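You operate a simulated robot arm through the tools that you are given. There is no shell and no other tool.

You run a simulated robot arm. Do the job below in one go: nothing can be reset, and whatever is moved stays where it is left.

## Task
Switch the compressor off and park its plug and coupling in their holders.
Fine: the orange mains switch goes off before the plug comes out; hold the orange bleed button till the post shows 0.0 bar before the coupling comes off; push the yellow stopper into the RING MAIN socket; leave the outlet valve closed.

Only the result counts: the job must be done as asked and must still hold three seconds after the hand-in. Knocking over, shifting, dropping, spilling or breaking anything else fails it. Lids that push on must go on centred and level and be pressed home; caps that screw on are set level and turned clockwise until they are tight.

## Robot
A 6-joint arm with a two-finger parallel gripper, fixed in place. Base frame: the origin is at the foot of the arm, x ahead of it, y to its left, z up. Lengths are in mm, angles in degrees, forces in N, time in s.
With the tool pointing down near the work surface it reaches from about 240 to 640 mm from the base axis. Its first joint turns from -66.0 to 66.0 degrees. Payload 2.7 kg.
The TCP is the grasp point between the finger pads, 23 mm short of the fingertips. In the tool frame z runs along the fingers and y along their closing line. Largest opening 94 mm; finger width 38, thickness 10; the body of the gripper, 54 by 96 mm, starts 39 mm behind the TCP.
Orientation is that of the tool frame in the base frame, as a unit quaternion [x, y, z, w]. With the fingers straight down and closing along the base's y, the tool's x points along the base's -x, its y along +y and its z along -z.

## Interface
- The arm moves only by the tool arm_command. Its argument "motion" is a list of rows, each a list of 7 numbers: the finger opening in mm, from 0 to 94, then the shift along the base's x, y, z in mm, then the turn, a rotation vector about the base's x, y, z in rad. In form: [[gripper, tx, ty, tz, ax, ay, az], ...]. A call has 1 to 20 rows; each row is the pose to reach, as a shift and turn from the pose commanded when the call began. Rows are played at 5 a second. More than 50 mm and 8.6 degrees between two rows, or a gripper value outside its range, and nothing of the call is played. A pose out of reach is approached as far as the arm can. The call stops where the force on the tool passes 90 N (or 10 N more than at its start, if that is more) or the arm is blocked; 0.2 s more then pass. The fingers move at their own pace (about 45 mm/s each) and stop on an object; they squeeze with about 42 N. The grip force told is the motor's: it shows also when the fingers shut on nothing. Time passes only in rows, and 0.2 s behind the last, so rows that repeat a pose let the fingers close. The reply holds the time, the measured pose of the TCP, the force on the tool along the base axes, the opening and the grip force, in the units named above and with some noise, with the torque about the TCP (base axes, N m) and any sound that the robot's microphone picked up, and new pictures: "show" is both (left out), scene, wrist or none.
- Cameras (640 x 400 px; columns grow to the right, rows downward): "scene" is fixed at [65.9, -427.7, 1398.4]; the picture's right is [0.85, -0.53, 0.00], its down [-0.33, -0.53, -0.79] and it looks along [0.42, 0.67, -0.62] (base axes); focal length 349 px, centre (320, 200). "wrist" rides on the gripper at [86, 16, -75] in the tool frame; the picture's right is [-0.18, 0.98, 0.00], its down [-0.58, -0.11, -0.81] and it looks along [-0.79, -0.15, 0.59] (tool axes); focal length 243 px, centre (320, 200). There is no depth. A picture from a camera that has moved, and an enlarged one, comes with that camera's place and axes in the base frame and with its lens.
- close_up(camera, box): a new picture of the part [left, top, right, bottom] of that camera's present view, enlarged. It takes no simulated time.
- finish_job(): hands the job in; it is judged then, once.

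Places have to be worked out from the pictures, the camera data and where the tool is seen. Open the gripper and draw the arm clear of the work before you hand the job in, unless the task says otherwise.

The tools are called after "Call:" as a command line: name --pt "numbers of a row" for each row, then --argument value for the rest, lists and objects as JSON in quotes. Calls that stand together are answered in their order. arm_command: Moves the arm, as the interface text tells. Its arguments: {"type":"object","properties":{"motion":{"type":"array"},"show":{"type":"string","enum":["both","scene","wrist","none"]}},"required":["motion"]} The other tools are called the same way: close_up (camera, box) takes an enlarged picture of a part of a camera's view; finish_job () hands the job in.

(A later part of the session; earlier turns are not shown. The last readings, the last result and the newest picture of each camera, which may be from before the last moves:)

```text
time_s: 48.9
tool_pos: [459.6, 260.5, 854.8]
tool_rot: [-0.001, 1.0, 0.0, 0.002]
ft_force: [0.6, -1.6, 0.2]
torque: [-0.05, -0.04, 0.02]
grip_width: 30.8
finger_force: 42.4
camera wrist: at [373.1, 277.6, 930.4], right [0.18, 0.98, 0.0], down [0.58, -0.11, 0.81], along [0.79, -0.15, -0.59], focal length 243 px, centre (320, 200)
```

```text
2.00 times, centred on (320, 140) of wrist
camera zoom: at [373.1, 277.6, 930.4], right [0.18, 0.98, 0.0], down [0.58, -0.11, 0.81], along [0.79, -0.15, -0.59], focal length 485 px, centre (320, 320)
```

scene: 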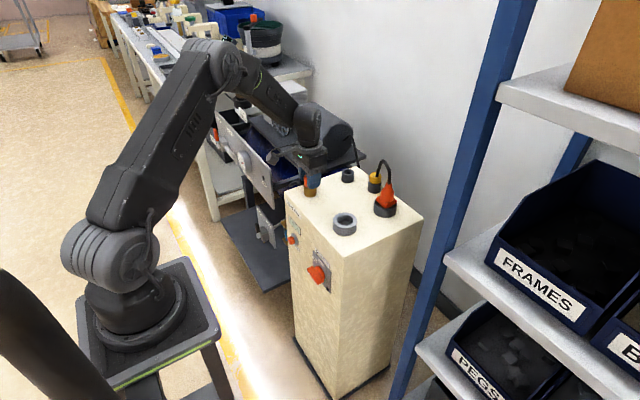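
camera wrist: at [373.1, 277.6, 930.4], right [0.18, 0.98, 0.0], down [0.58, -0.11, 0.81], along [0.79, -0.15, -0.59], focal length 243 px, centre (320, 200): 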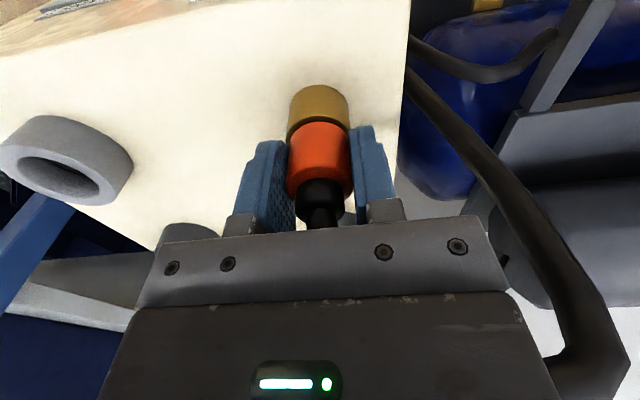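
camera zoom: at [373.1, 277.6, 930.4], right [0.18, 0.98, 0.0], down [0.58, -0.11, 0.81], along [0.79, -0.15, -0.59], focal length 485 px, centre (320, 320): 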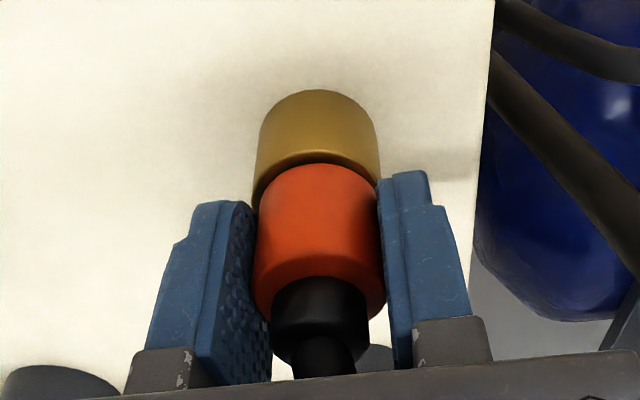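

Gripped at 30.8 mm with negligible side force. I pull the coupling straight up slowly.

Call:
arm_command --pt "15 0 0 3 0 0 0" --pt "15 0 0 7 0 0 0" --pt "15 0 0 12 0 0 0" --pt "15 0 0 20 0 0 0" --pt "15 0 0 30 0 0 0" --pt "15 0 0 42 0 0 0" --pt "15 0 0 54 0 0 0" --pt "15 0 0 64 0 0 0"

Call:
close_up --camera "scene" --box '[270, 130, 380, 230]'

Call:
close_up --camera "wrist" --box '[200, 20, 440, 240]'

```text
time_s: 50.6
tool_pos: [460.5, 260.3, 919.5]
tool_rot: [0.0, 1.0, 0.0, 0.001]
ft_force: [0.6, -0.5, -1.2]
torque: [0.02, 0.03, 0.03]
grip_width: 30.8
finger_force: 41.5
camera wrist: at [373.7, 277.8, 994.4], right [0.18, 0.98, 0.0], down [0.58, -0.11, 0.81], along [0.79, -0.15, -0.59], focal length 243 px, centre (320, 200)
```

scene: 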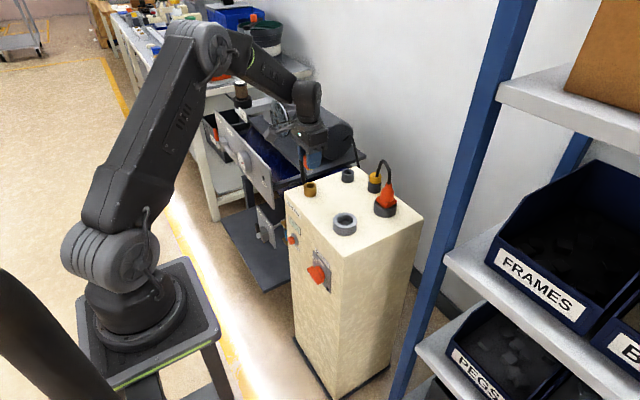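
wrist: 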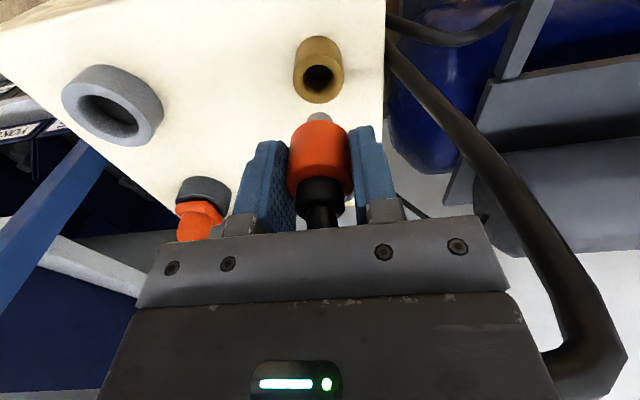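

```text
4.00 times, centred on (325, 180) of scene
camera zoom: at [65.9, -427.7, 1398.4], right [0.85, -0.53, 0.0], down [-0.33, -0.53, -0.79], along [0.42, 0.67, -0.62], focal length 1396 px, centre (300, 280)
```

zoom: 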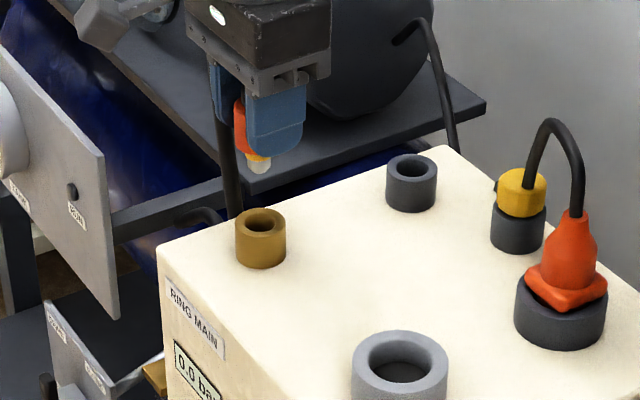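

```text
1.82 times, centred on (320, 130) of wrist
camera zoom: at [373.7, 277.8, 994.4], right [0.18, 0.98, 0.0], down [0.58, -0.11, 0.81], along [0.79, -0.15, -0.59], focal length 441 px, centre (320, 327)
```

zoom: 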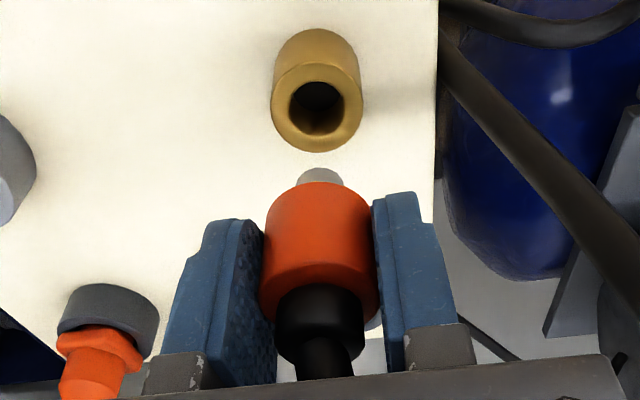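

The coupling is off, showing a short nipple below it, and the coupling holder measures about 130 mm further in x with the same y. That spot is near the arm's outer reach, so I move there at height in steps and watch for an out-of-reach note.

Call:
arm_command --pt "15 30 0 0 0 0 0" --pt "15 60 0 0 0 0 0" --pt "15 90 0 0 0 0 0" --pt "15 110 0 0 0 0 0" --show "scene"

```text
time_s: 51.6
tool_pos: [570.2, 259.8, 916.1]
tool_rot: [-0.001, 1.0, 0.001, 0.002]
ft_force: [0.1, 0.1, -0.6]
torque: [-0.02, -0.01, -0.05]
grip_width: 31.3
finger_force: 41.9
```

scene: 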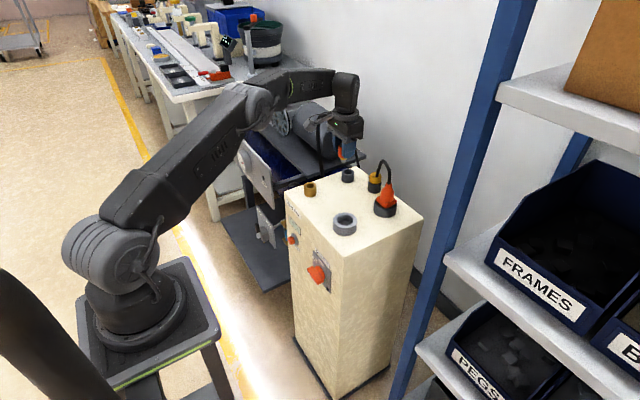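

Still within reach at x 570. I go the last 20 mm.

Call:
arm_command --pt "15 8 0 0 0 0 0" --pt "15 16 0 0 0 0 0" --pt "15 20 0 0 0 0 0" --pt "15 20 0 0 0 0 0"

Call:
close_up --camera "scene" --box '[290, 120, 410, 220]'

Call:
close_up --camera "wrist" --box '[200, 20, 440, 240]'

```text
time_s: 52.6
tool_pos: [588.7, 260.2, 916.9]
tool_rot: [-0.001, 1.0, 0.0, 0.002]
ft_force: [0.3, -0.1, -1.3]
torque: [-0.02, -0.02, 0.0]
grip_width: 30.9
finger_force: 41.7
camera wrist: at [501.8, 276.4, 992.9], right [0.18, 0.98, 0.0], down [0.58, -0.11, 0.81], along [0.79, -0.15, -0.59], focal length 243 px, centre (320, 200)
```

scene: 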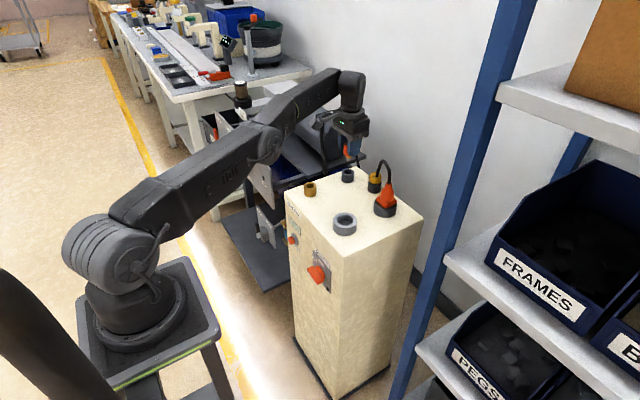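
wrist: 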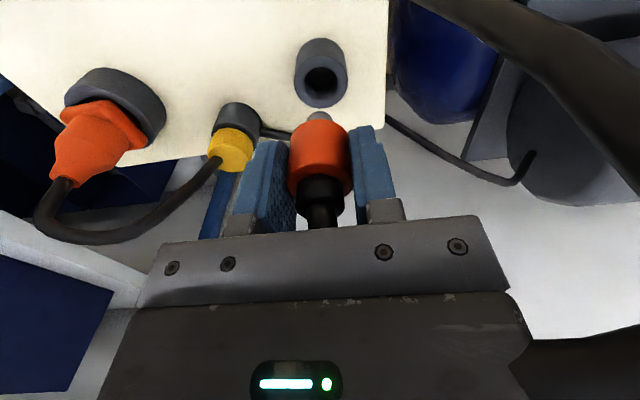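

```text
4.00 times, centred on (350, 170) of scene
camera zoom: at [65.9, -427.7, 1398.4], right [0.85, -0.53, 0.0], down [-0.33, -0.53, -0.79], along [0.42, 0.67, -0.62], focal length 1396 px, centre (200, 320)
```

zoom: 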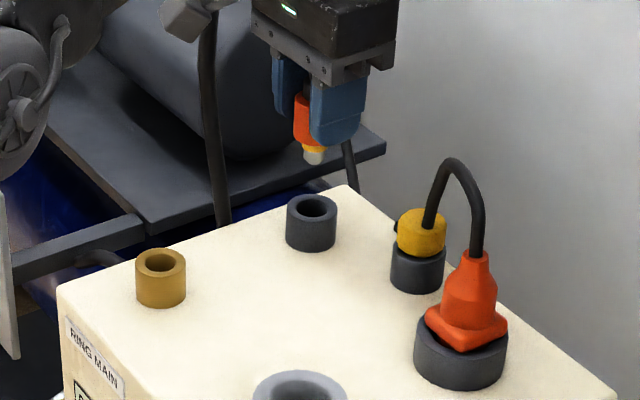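

```text
1.82 times, centred on (320, 130) of wrist
camera zoom: at [501.8, 276.4, 992.9], right [0.18, 0.98, 0.0], down [0.58, -0.11, 0.81], along [0.79, -0.15, -0.59], focal length 441 px, centre (320, 327)
```

zoom: 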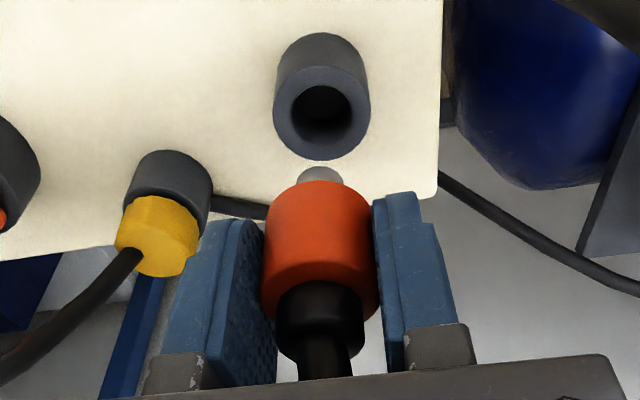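

The holder is reachable. Compared with the view just after lifting, the holder appears about 2 mm further in x and y than a pure 130 mm shift, so I correct by (+2,+2) and lower most of the way.

Call:
arm_command --pt "15 2 2 0 0 0 0" --pt "15 2 2 -15 0 0 0" --pt "15 2 2 -30 0 0 0" --pt "15 2 2 -38 0 0 0" --pt "15 2 2 -38 0 0 0"

Call:
close_up --camera "scene" --box '[310, 140, 390, 210]'

Call:
close_up --camera "wrist" --box '[240, 20, 400, 240]'

```text
time_s: 53.9
tool_pos: [588.8, 261.4, 880.3]
tool_rot: [-0.001, 1.0, 0.0, 0.002]
ft_force: [0.1, -0.1, -0.1]
torque: [0.0, 0.0, 0.0]
grip_width: 30.7
finger_force: 42.1
out of reach, approached as far as the arm can: row 1, 2
camera wrist: at [502.3, 278.4, 955.5], right [0.18, 0.98, 0.0], down [0.58, -0.11, 0.81], along [0.79, -0.15, -0.59], focal length 243 px, centre (320, 200)
```

scene: 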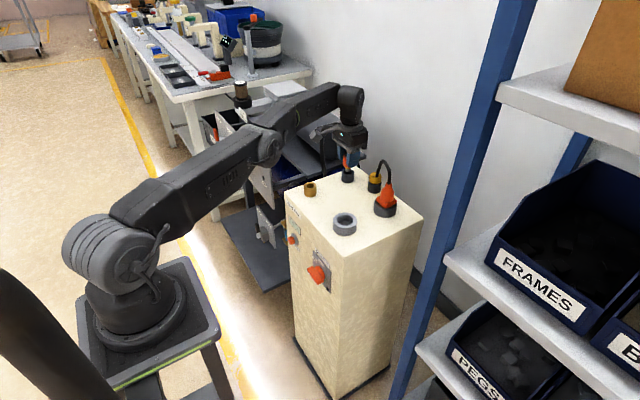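
wrist: 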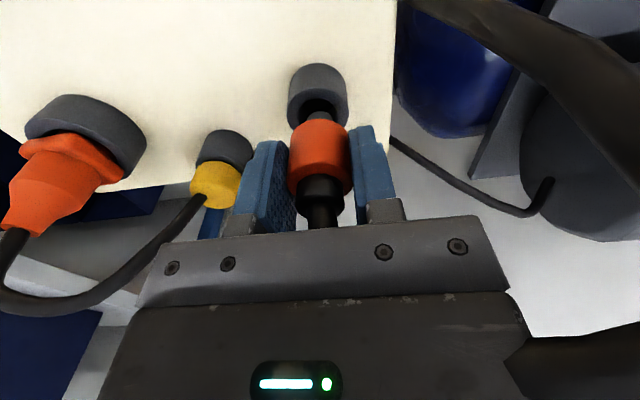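

```text
5.71 times, centred on (350, 175) of scene
camera zoom: at [65.9, -427.7, 1398.4], right [0.85, -0.53, 0.0], down [-0.33, -0.53, -0.79], along [0.42, 0.67, -0.62], focal length 1995 px, centre (149, 343)
```

zoom: 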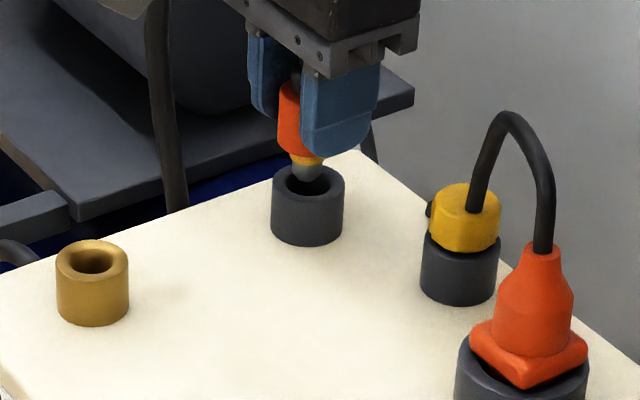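

```text
1.82 times, centred on (320, 130) of wrist
camera zoom: at [502.3, 278.4, 955.5], right [0.18, 0.98, 0.0], down [0.58, -0.11, 0.81], along [0.79, -0.15, -0.59], focal length 441 px, centre (320, 327)
```

zoom: 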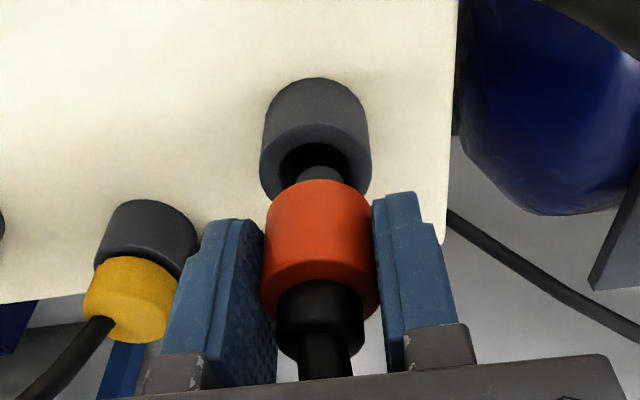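

The nipple is poised right over the holder hole, aligned to about 1 mm in both views. I lower in small steps until it seats.

Call:
arm_command --pt "15 0 0 -8 0 0 0" --pt "15 0 0 -15 0 0 0" --pt "15 0 0 -20 0 0 0" --pt "15 0 0 -23 0 0 0"

Call:
close_up --camera "scene" --box '[310, 140, 390, 210]'

```text
time_s: 54.9
tool_pos: [588.7, 261.5, 858.1]
tool_rot: [0.0, 1.0, 0.0, 0.002]
ft_force: [-1.7, -0.2, 3.2]
torque: [-0.03, 0.05, 0.0]
grip_width: 30.8
finger_force: 41.6
out of reach, approached as far as the arm can: row 3, 4
camera wrist: at [502.0, 277.9, 933.2], right [0.18, 0.98, 0.0], down [0.58, -0.11, 0.81], along [0.8, -0.15, -0.59], focal length 243 px, centre (320, 200)
```

scene: 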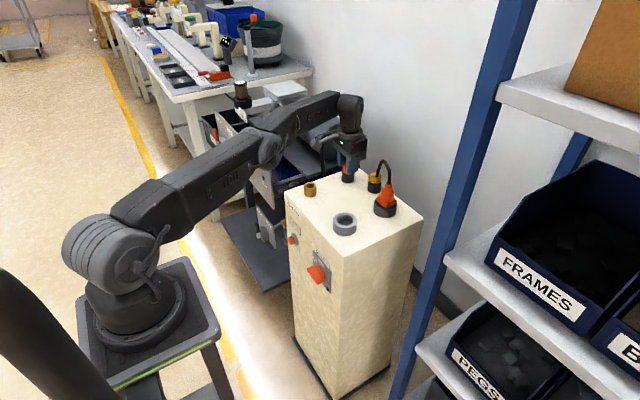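
wrist: 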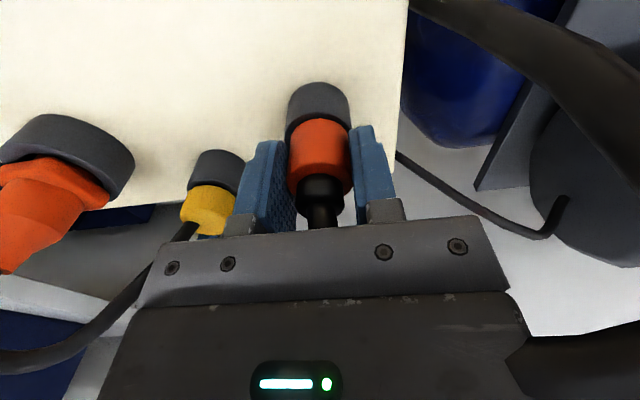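

```text
5.71 times, centred on (350, 175) of scene
camera zoom: at [65.9, -427.7, 1398.4], right [0.85, -0.53, 0.0], down [-0.33, -0.53, -0.79], along [0.42, 0.67, -0.62], focal length 1995 px, centre (149, 343)
```

zoom: 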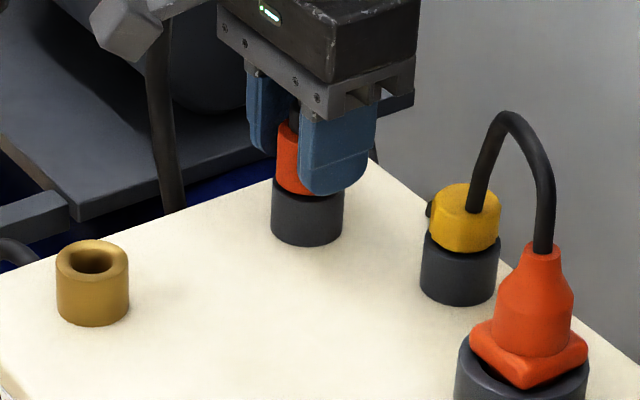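

It is nearly seated with light contact (3 N), though slightly beyond reach. I ease inward by 1 mm and press down gently to seat it.

Call:
arm_command --pt "15 -0.7 -0.3 -2 0 0 0" --pt "15 -1 -0.5 -4 0 0 0" --pt "15 -1 -0.5 -6 0 0 0" --show "none"

Call:
close_up --camera "scene" --box '[320, 150, 380, 205]'

Call:
close_up --camera "wrist" --box '[240, 60, 400, 240]'

```text
time_s: 55.6
tool_pos: [589.3, 261.1, 856.2]
tool_rot: [-0.001, 1.0, 0.003, 0.006]
ft_force: [-2.8, -2.7, 26.3]
torque: [0.27, 0.19, 0.08]
grip_width: 30.6
finger_force: 42.4
```

```text
7.27 times, centred on (350, 178) of scene
camera zoom: at [65.3, -428.0, 1398.3], right [0.85, -0.53, 0.0], down [-0.33, -0.52, -0.79], along [0.42, 0.67, -0.62], focal length 2539 px, centre (102, 364)
```

zoom: 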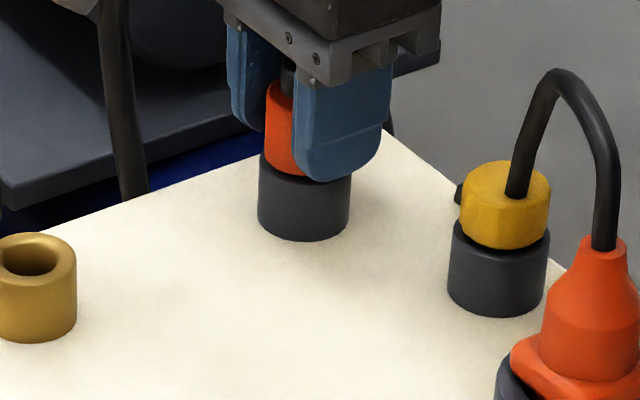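

```text
2.22 times, centred on (320, 150) of wrist
camera zoom: at [501.6, 277.8, 930.1], right [0.18, 0.98, 0.01], down [0.57, -0.11, 0.81], along [0.8, -0.15, -0.58], focal length 539 px, centre (320, 311)
```

zoom: 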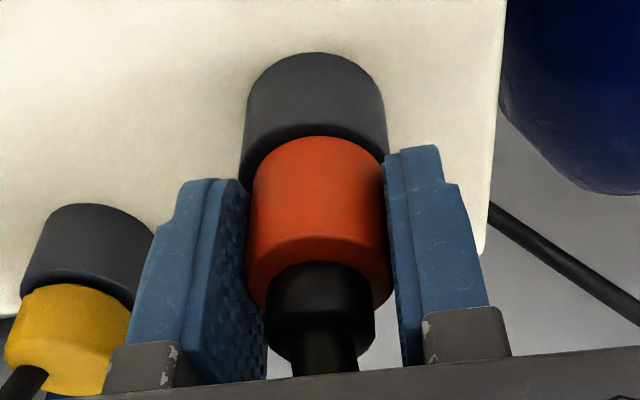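

The coupling bottoms with 26 N, upright on its holder. I unload slightly, open the fingers and rise straight up.

Call:
arm_command --pt "15 0 0 3 0 0 0" --pt "40 0 0 3 0 0 0" --pt "56 0 0 3 0 0 0" --pt "58 0 0 12 0 0 0" --pt "58 -2 -1 35 0 0 0" --pt "58 -6 -2 65 0 0 0"

Call:
close_up --camera "scene" --box '[290, 150, 410, 240]'

Call:
close_up --camera "wrist" --box '[100, 20, 440, 240]'

```text
time_s: 57.0
tool_pos: [582.6, 258.9, 914.8]
tool_rot: [-0.001, 1.0, 0.0, 0.001]
ft_force: [1.1, 0.1, 0.8]
torque: [-0.01, -0.01, 0.0]
grip_width: 57.8
finger_force: 0.0
camera wrist: at [495.5, 275.9, 990.5], right [0.18, 0.98, 0.0], down [0.58, -0.11, 0.81], along [0.79, -0.15, -0.59], focal length 243 px, centre (320, 200)
```

scene: 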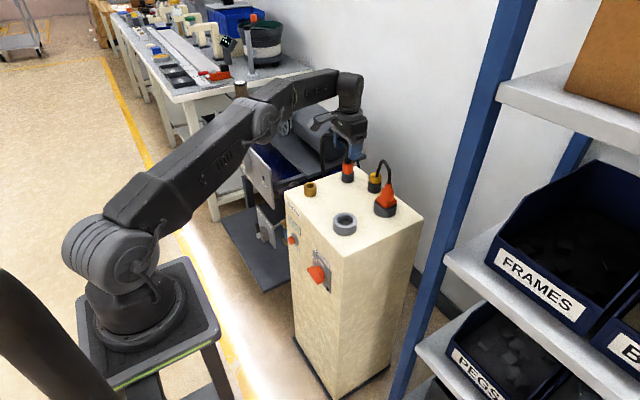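
wrist: 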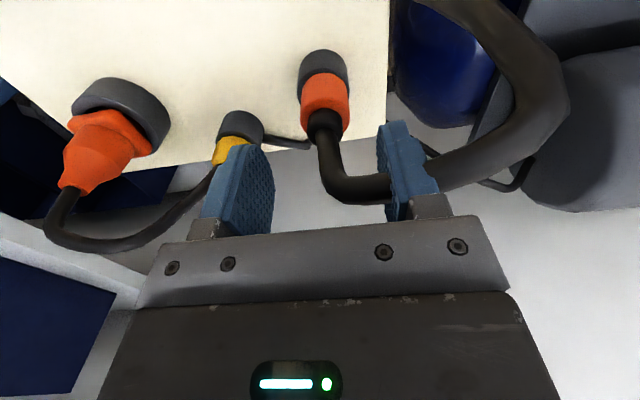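

```text
4.44 times, centred on (350, 195) of scene
camera zoom: at [65.9, -427.7, 1398.4], right [0.85, -0.53, 0.0], down [-0.33, -0.53, -0.79], along [0.42, 0.67, -0.62], focal length 1551 px, centre (187, 222)
```

zoom: 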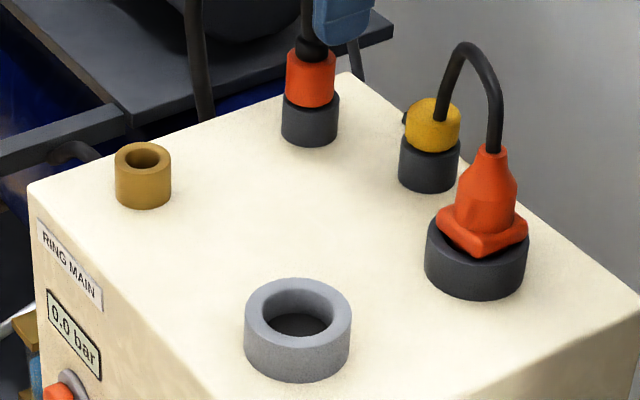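

```text
1.82 times, centred on (270, 130) of wrist
camera zoom: at [495.5, 275.9, 990.5], right [0.18, 0.98, 0.0], down [0.58, -0.11, 0.81], along [0.79, -0.15, -0.59], focal length 441 px, centre (411, 327)
```

zoom: 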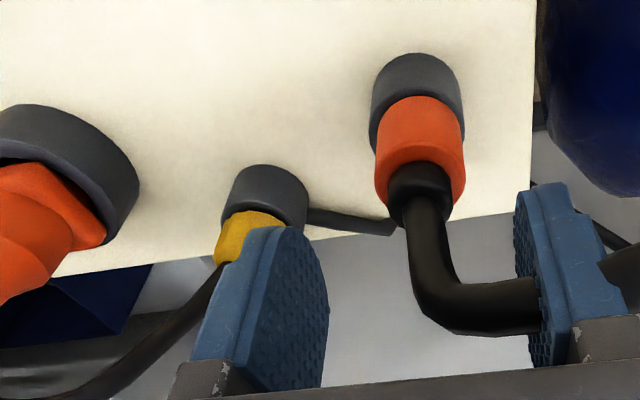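

The coupling is parked upright. Next is the stopper at about (626,180), which lies just beyond vertical reach, so I tilt the tool forward 15° and move above it.

Call:
arm_command --pt "60 0 -20 12 0 -0.07 0" --pt "60 5 -40 12 0 -0.14 0" --pt "60 15 -60 12 0 -0.2 0" --pt "60 30 -79 8 0 -0.262 0" --pt "60 43 -79 -8 0 -0.262 0" --pt "60 43 -79 -15 0 -0.262 0"

Call:
close_up --camera "scene" --box '[320, 130, 420, 230]'

Call:
close_up --camera "wrist" --box '[180, 20, 460, 240]'

```text
time_s: 58.5
tool_pos: [626.2, 179.2, 902.5]
tool_rot: [-0.001, 0.991, 0.0, 0.133]
ft_force: [-0.8, 0.0, 0.0]
torque: [-0.03, 0.02, 0.01]
grip_width: 60.0
finger_force: 0.0
camera wrist: at [523.1, 195.8, 952.5], right [0.18, 0.98, 0.05], down [0.35, -0.11, 0.93], along [0.92, -0.15, -0.36], focal length 243 px, centre (320, 200)
```

scene: 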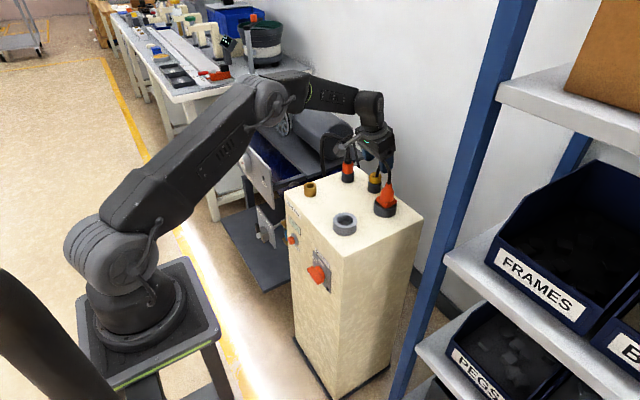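
wrist: 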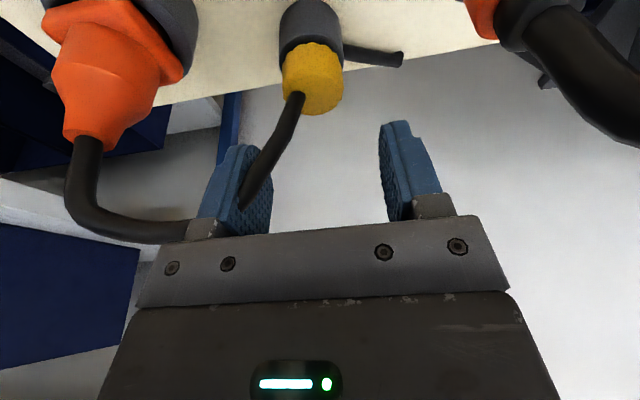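

```text
4.00 times, centred on (370, 180) of scene
camera zoom: at [65.9, -427.7, 1398.4], right [0.85, -0.53, 0.0], down [-0.33, -0.53, -0.79], along [0.42, 0.67, -0.62], focal length 1396 px, centre (120, 280)
```

zoom: 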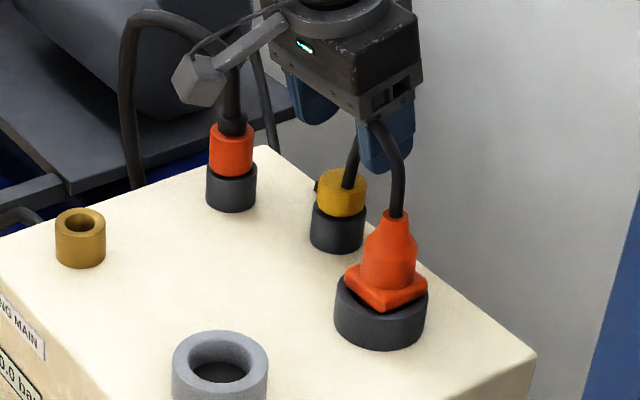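

```text
1.82 times, centred on (320, 130) of wrist
camera zoom: at [523.1, 195.8, 952.5], right [0.18, 0.98, 0.05], down [0.35, -0.11, 0.93], along [0.92, -0.15, -0.36], focal length 441 px, centre (320, 327)
```

zoom: 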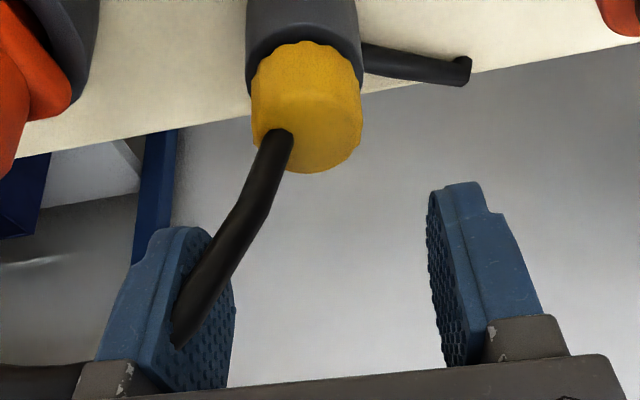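

The stopper is at about (625.5,178.5), within 1 mm of being centred between the fingers. I descend to z≈854 and close on the yellow knob.

Call:
arm_command --pt "60 -0.5 -0.5 -16 0 0 0" --pt "60 -0.5 -0.5 -32 0 0 0" --pt "60 -0.5 -0.5 -43 0 0 0" --pt "60 -0.5 -0.5 -48 0 0 0" --pt "48 -0.5 -0.5 -48 0 0 0" --pt "36 -0.5 -0.5 -48 0 0 0" --pt "25 -0.5 -0.5 -48 0 0 0" --pt "18 -0.5 -0.5 -48 0 0 0"

Call:
close_up --camera "scene" --box '[330, 150, 410, 220]'

Call:
close_up --camera "wrist" --box '[200, 60, 440, 240]'

```text
time_s: 60.2
tool_pos: [623.7, 179.8, 853.5]
tool_rot: [0.0, 0.991, 0.001, 0.133]
ft_force: [-0.2, -5.7, -0.7]
torque: [0.3, -0.06, 0.18]
grip_width: 38.0
finger_force: 22.3
camera wrist: at [520.9, 195.1, 903.2], right [0.18, 0.98, 0.05], down [0.35, -0.11, 0.93], along [0.92, -0.15, -0.36], focal length 243 px, centre (320, 200)
```

scene: 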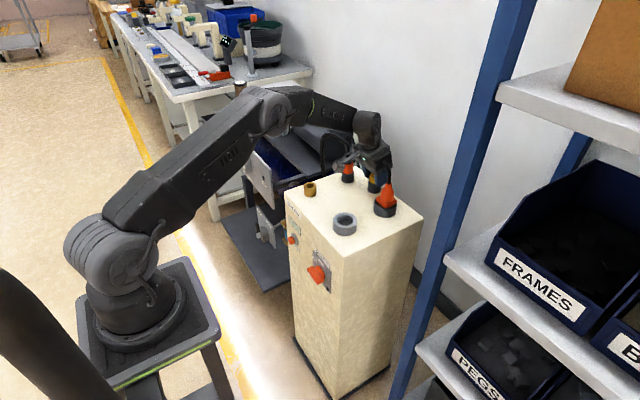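
wrist: 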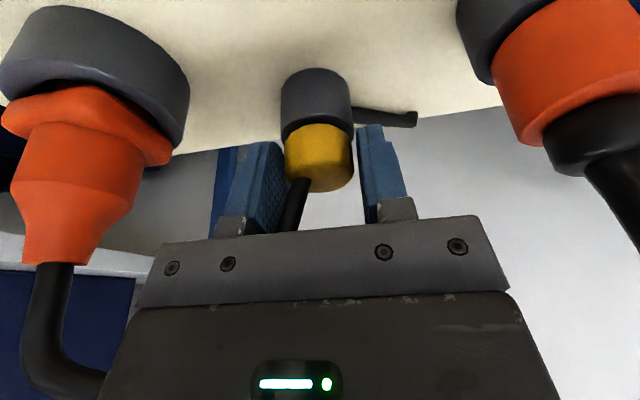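

```text
5.71 times, centred on (370, 185) of scene
camera zoom: at [65.9, -427.8, 1398.4], right [0.85, -0.53, 0.0], down [-0.33, -0.52, -0.79], along [0.42, 0.67, -0.62], focal length 1995 px, centre (34, 286)
```

zoom: 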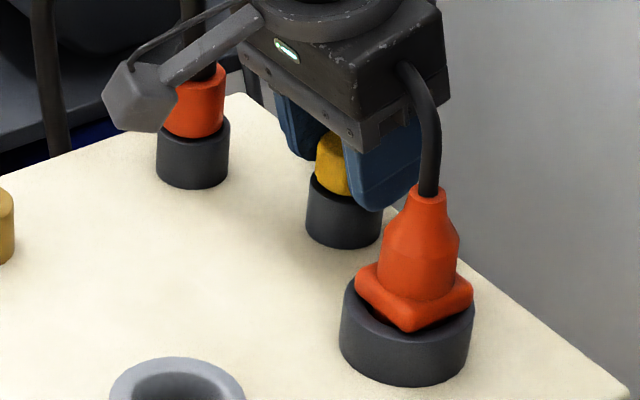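

```text
2.22 times, centred on (320, 150) of wrist
camera zoom: at [520.9, 195.1, 903.2], right [0.18, 0.98, 0.05], down [0.35, -0.11, 0.93], along [0.92, -0.15, -0.36], focal length 539 px, centre (320, 311)
```

zoom: 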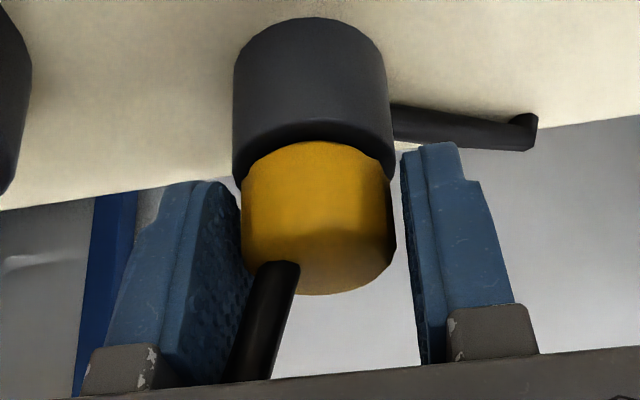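

One finger has touched and the grip is still building up. I shift 1 mm towards −y to balance it and let the fingers close fully.

Call:
arm_command --pt "18 0 -1 0 0 0 0" --pt "15 0 -1.5 0 0 0 0" --pt "15 0 -1.5 0 0 0 0" --pt "15 0 -1.5 0 0 0 0"

Call:
close_up --camera "wrist" --box '[200, 60, 440, 240]'

```text
time_s: 61.2
tool_pos: [624.7, 177.1, 853.6]
tool_rot: [-0.001, 0.991, 0.0, 0.132]
ft_force: [-1.1, -1.1, -2.5]
torque: [0.64, 0.0, 0.11]
grip_width: 37.5
finger_force: 24.9
camera wrist: at [520.9, 194.7, 903.4], right [0.18, 0.98, 0.05], down [0.35, -0.11, 0.93], along [0.92, -0.15, -0.36], focal length 243 px, centre (320, 200)
```

scene: 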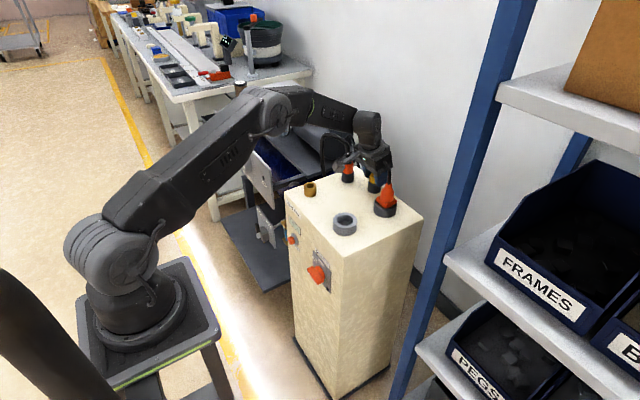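
wrist: 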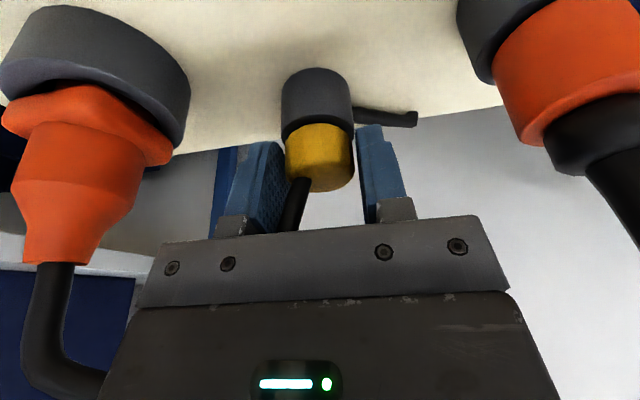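

```text
2.22 times, centred on (320, 150) of wrist
camera zoom: at [520.9, 194.7, 903.4], right [0.18, 0.98, 0.05], down [0.35, -0.11, 0.93], along [0.92, -0.15, -0.36], focal length 539 px, centre (320, 311)
```

zoom: 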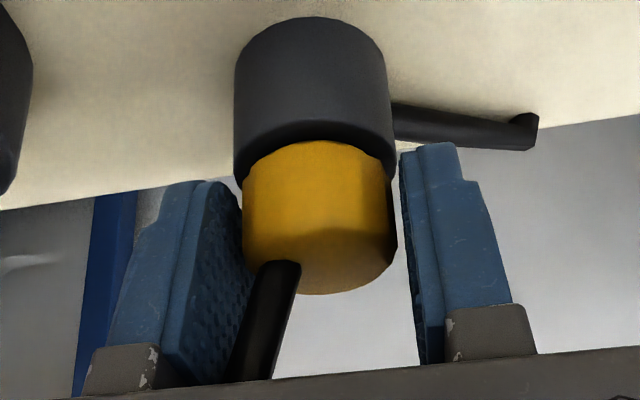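

The 37.5 mm width and the gap beside the yellow knob show the fingertips are pinching the dark holder's rim, not the knob. I open, raise 7 mm and close again on the knob alone.

Call:
arm_command --pt "40 0 0 0 0 0 0" --pt "52 0 0 0 0 0 0" --pt "52 0 0.5 7 0 0 0" --pt "42 0 0.5 7 0 0 0" --pt "32 0 0.5 7 0 0 0" --pt "22 0 0.5 7 0 0 0" --pt "15 0 0.5 7 0 0 0"

Call:
close_up --camera "wrist" --box '[200, 60, 440, 240]'

Call:
close_up --camera "scene" --box '[330, 150, 410, 220]'

```text
time_s: 62.9
tool_pos: [624.4, 178.1, 860.2]
tool_rot: [0.0, 0.991, 0.0, 0.132]
ft_force: [-0.2, 0.3, 0.9]
torque: [0.01, -0.01, 0.03]
grip_width: 31.1
finger_force: 42.0
camera wrist: at [521.4, 195.2, 911.0], right [0.18, 0.98, 0.05], down [0.35, -0.11, 0.93], along [0.92, -0.15, -0.36], focal length 243 px, centre (320, 200)
```

scene: 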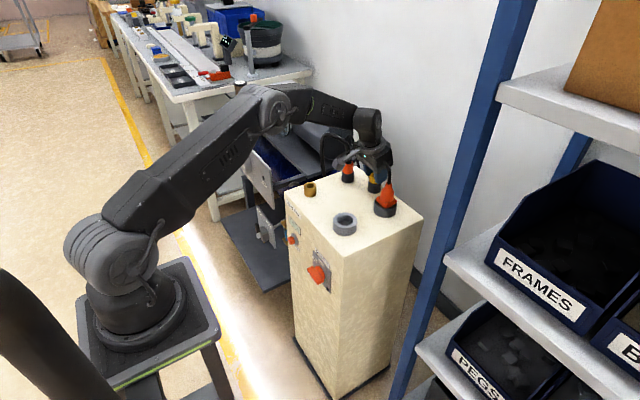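
wrist: 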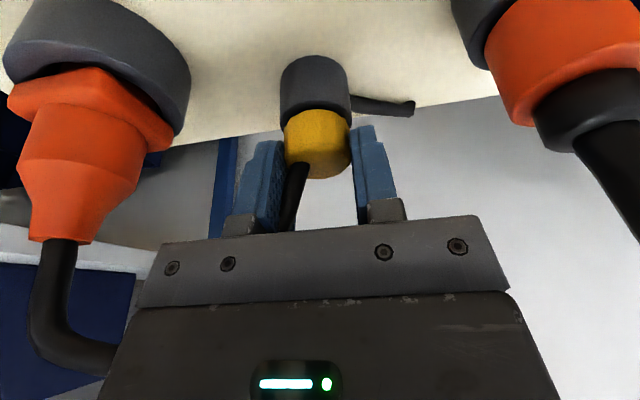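

```text
2.22 times, centred on (320, 150) of wrist
camera zoom: at [521.4, 195.2, 911.0], right [0.18, 0.98, 0.05], down [0.35, -0.11, 0.93], along [0.92, -0.15, -0.36], focal length 539 px, centre (320, 311)
```

zoom: 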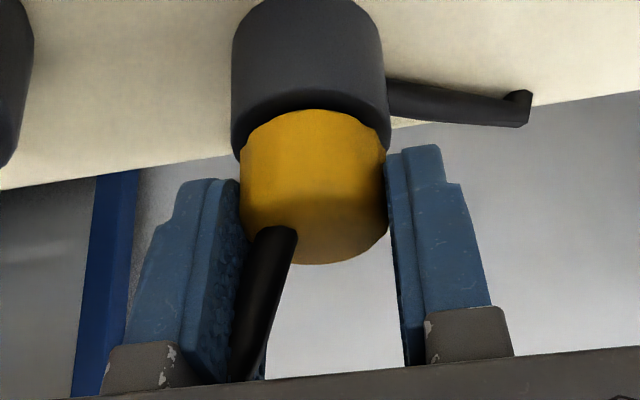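

```text
5.71 times, centred on (370, 185) of scene
camera zoom: at [65.9, -427.7, 1398.4], right [0.85, -0.53, 0.0], down [-0.33, -0.53, -0.79], along [0.42, 0.67, -0.62], focal length 1995 px, centre (34, 286)
```

zoom: 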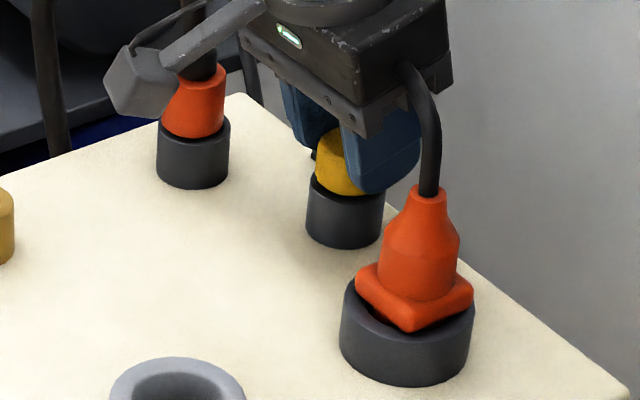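

The grip is now 31.1 mm with full force on the yellow knob and no side load. I lift it straight up slowly.

Call:
arm_command --pt "15 0 0 3 0 0 0" --pt "15 0 0 7 0 0 0" --pt "15 0 0 13 0 0 0" --pt "15 0 0 22 0 0 0" --pt "15 0 0 34 0 0 0" --pt "15 0 0 46 0 0 0" --pt "15 0 0 56 0 0 0"

Call:
close_up --camera "scene" --box '[320, 130, 420, 230]'

Call:
close_up --camera "wrist" --box '[200, 20, 440, 240]'

```text
time_s: 64.5
tool_pos: [625.9, 179.0, 917.3]
tool_rot: [-0.001, 0.991, 0.0, 0.132]
ft_force: [-0.8, 0.3, -0.3]
torque: [0.01, 0.03, -0.01]
grip_width: 31.7
finger_force: 41.8
camera wrist: at [521.8, 195.6, 967.0], right [0.18, 0.98, 0.05], down [0.35, -0.11, 0.93], along [0.92, -0.15, -0.36], focal length 243 px, centre (320, 200)
```

scene: 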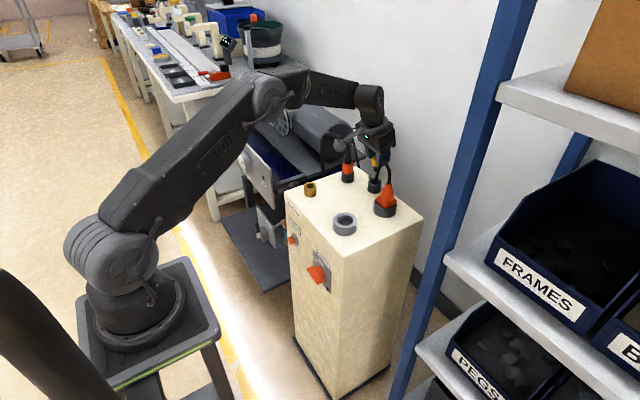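
wrist: 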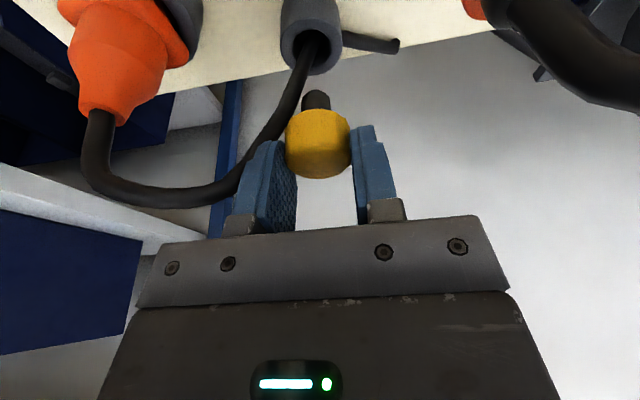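

```text
4.00 times, centred on (370, 180) of scene
camera zoom: at [65.9, -427.7, 1398.4], right [0.85, -0.53, 0.0], down [-0.33, -0.53, -0.79], along [0.42, 0.67, -0.62], focal length 1396 px, centre (120, 280)
```

zoom: 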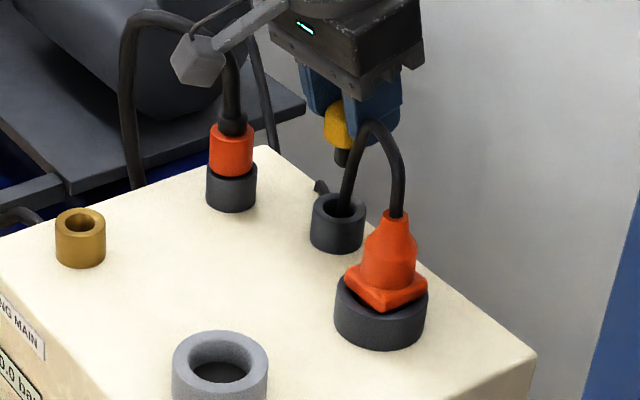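

```text
1.82 times, centred on (320, 130) of wrist
camera zoom: at [521.8, 195.6, 967.0], right [0.18, 0.98, 0.05], down [0.35, -0.11, 0.93], along [0.92, -0.15, -0.36], focal length 441 px, centre (320, 327)
```

zoom: 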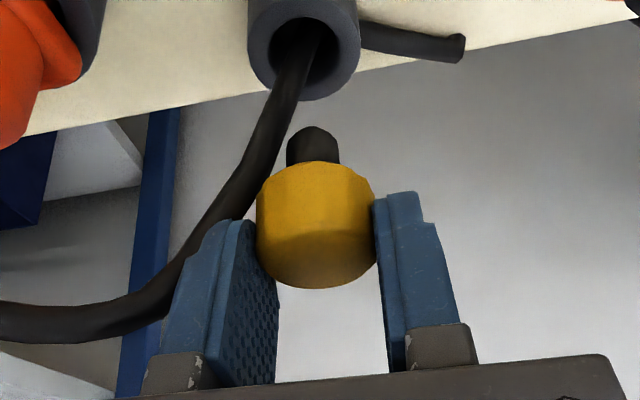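

The stopper is out, showing a dark stem of about 14 mm. I carry it at this height and orientation to above the brass RING MAIN socket at about (460,262).

Call:
arm_command --pt "15 -30 5 6 0 0 0" --pt "15 -65 22 6 0 0 0" --pt "15 -100 45 6 0 0 0" --pt "15 -135 68 6 0 0 0" --pt "15 -158 82 4 0 0 0" --pt "15 -165 84 0 0 0 0" --pt "15 -165 84 0 0 0 0"

Call:
close_up --camera "scene" --box '[270, 120, 370, 220]'

Call:
close_up --camera "wrist" --box '[200, 0, 440, 240]'

```text
time_s: 66.0
tool_pos: [459.4, 262.2, 917.4]
tool_rot: [-0.001, 0.991, 0.0, 0.133]
ft_force: [-0.7, -0.1, -0.4]
torque: [-0.03, -0.03, 0.0]
grip_width: 31.6
finger_force: 41.7
camera wrist: at [356.5, 279.1, 967.0], right [0.18, 0.98, 0.05], down [0.35, -0.11, 0.93], along [0.92, -0.15, -0.36], focal length 243 px, centre (320, 200)
```

scene: 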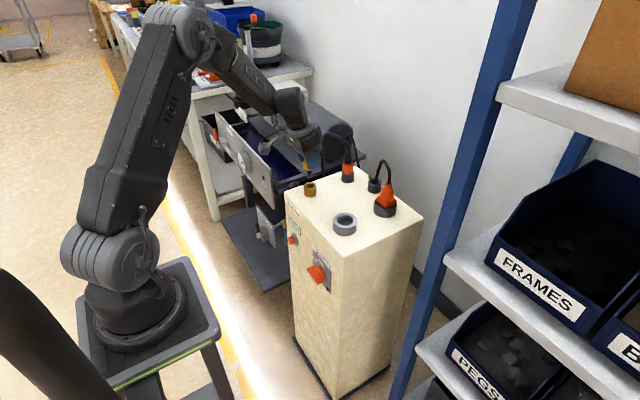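
wrist: 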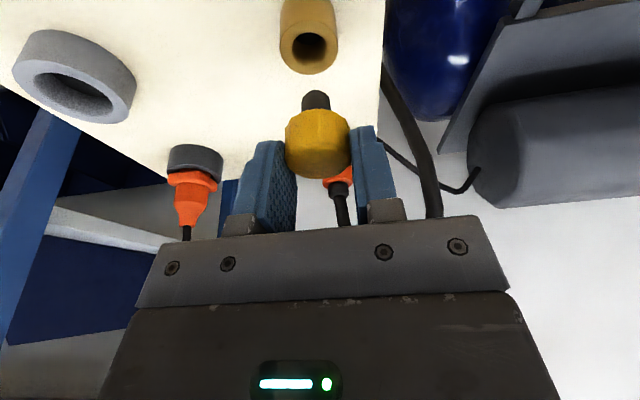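

```text
4.00 times, centred on (320, 170) of scene
camera zoom: at [65.9, -427.7, 1398.4], right [0.85, -0.53, 0.0], down [-0.33, -0.53, -0.79], along [0.41, 0.67, -0.62], focal length 1396 px, centre (320, 320)
```

zoom: 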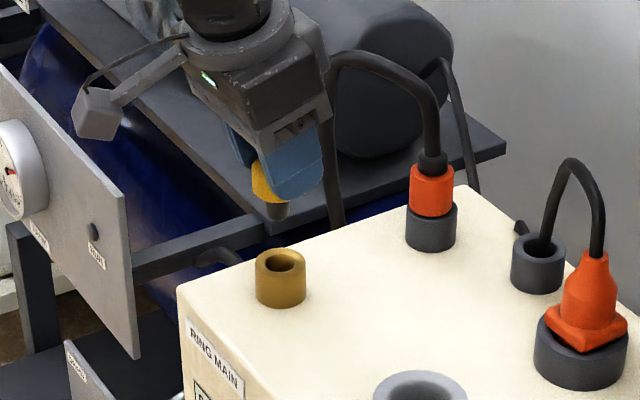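

```text
1.67 times, centred on (320, 120) of wrist
camera zoom: at [356.5, 279.1, 967.0], right [0.18, 0.98, 0.05], down [0.35, -0.11, 0.93], along [0.92, -0.15, -0.36], focal length 404 px, centre (320, 333)
```

zoom: 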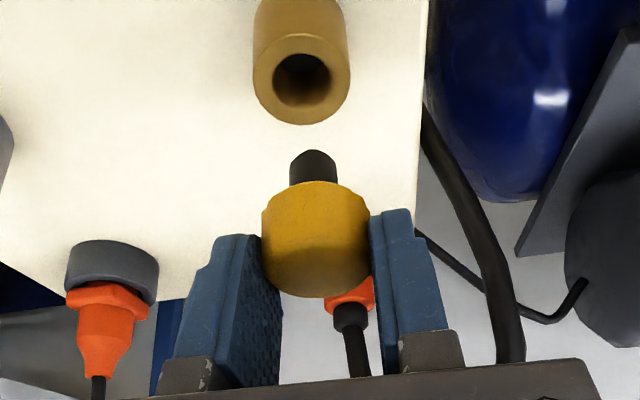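

Comparing hole and stem in both views, the brass hole lies about +0.7 mm in x and −1.6 mm in y from the stem's axis. I correct that and lower partway, keeping the stem above the rim, for a closer check.

Call:
arm_command --pt "15 0.7 -1.6 0 0 0 0" --pt "15 0.7 -1.6 -12 0 0 0" --pt "15 0.7 -1.6 -22 0 0 0" --pt "15 0.7 -1.6 -22 0 0 0"

Call:
close_up --camera "scene" --box '[285, 145, 345, 205]'

Call:
close_up --camera "wrist" --box '[250, 0, 400, 200]'

```text
time_s: 67.0
tool_pos: [461.1, 260.3, 894.8]
tool_rot: [-0.001, 0.991, 0.0, 0.132]
ft_force: [0.5, -0.9, 0.2]
torque: [-0.01, 0.0, 0.01]
grip_width: 31.5
finger_force: 42.4
camera wrist: at [357.4, 277.6, 944.7], right [0.18, 0.98, 0.05], down [0.35, -0.11, 0.93], along [0.92, -0.15, -0.36], focal length 243 px, centre (320, 200)
```

scene: 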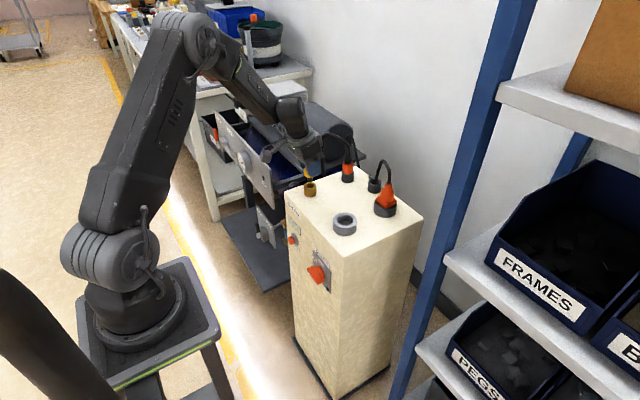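
wrist: 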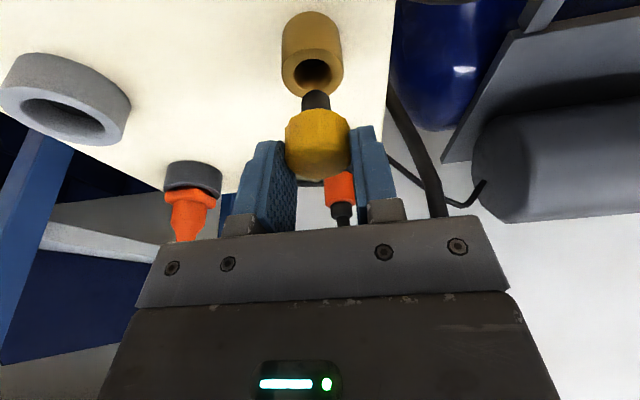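

```text
6.67 times, centred on (315, 175) of scene
camera zoom: at [65.9, -427.7, 1398.4], right [0.85, -0.53, 0.0], down [-0.33, -0.53, -0.79], along [0.42, 0.67, -0.62], focal length 2327 px, centre (353, 367)
```

zoom: 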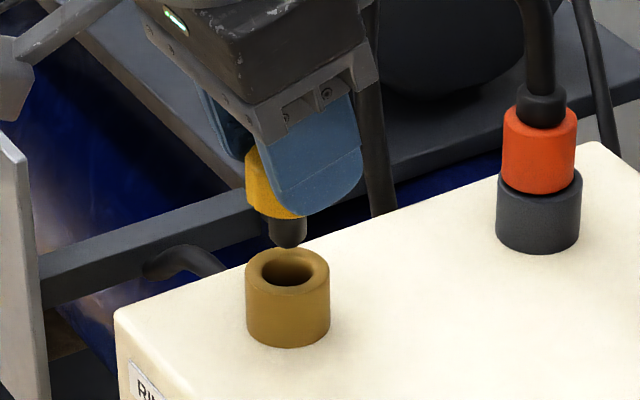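

```text
2.00 times, centred on (325, 100) of wrist
camera zoom: at [357.4, 277.6, 944.7], right [0.18, 0.98, 0.05], down [0.35, -0.11, 0.93], along [0.92, -0.15, -0.36], focal length 485 px, centre (310, 400)
```

zoom: 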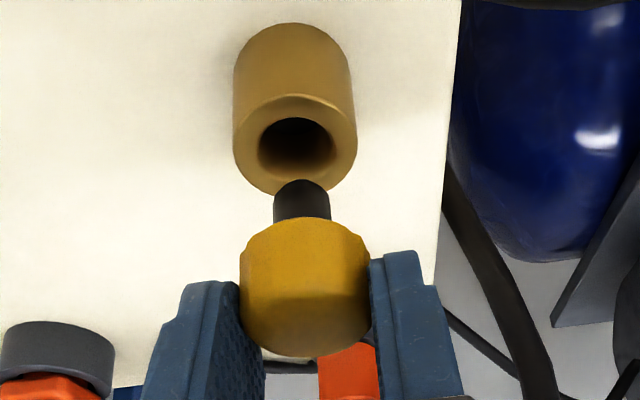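

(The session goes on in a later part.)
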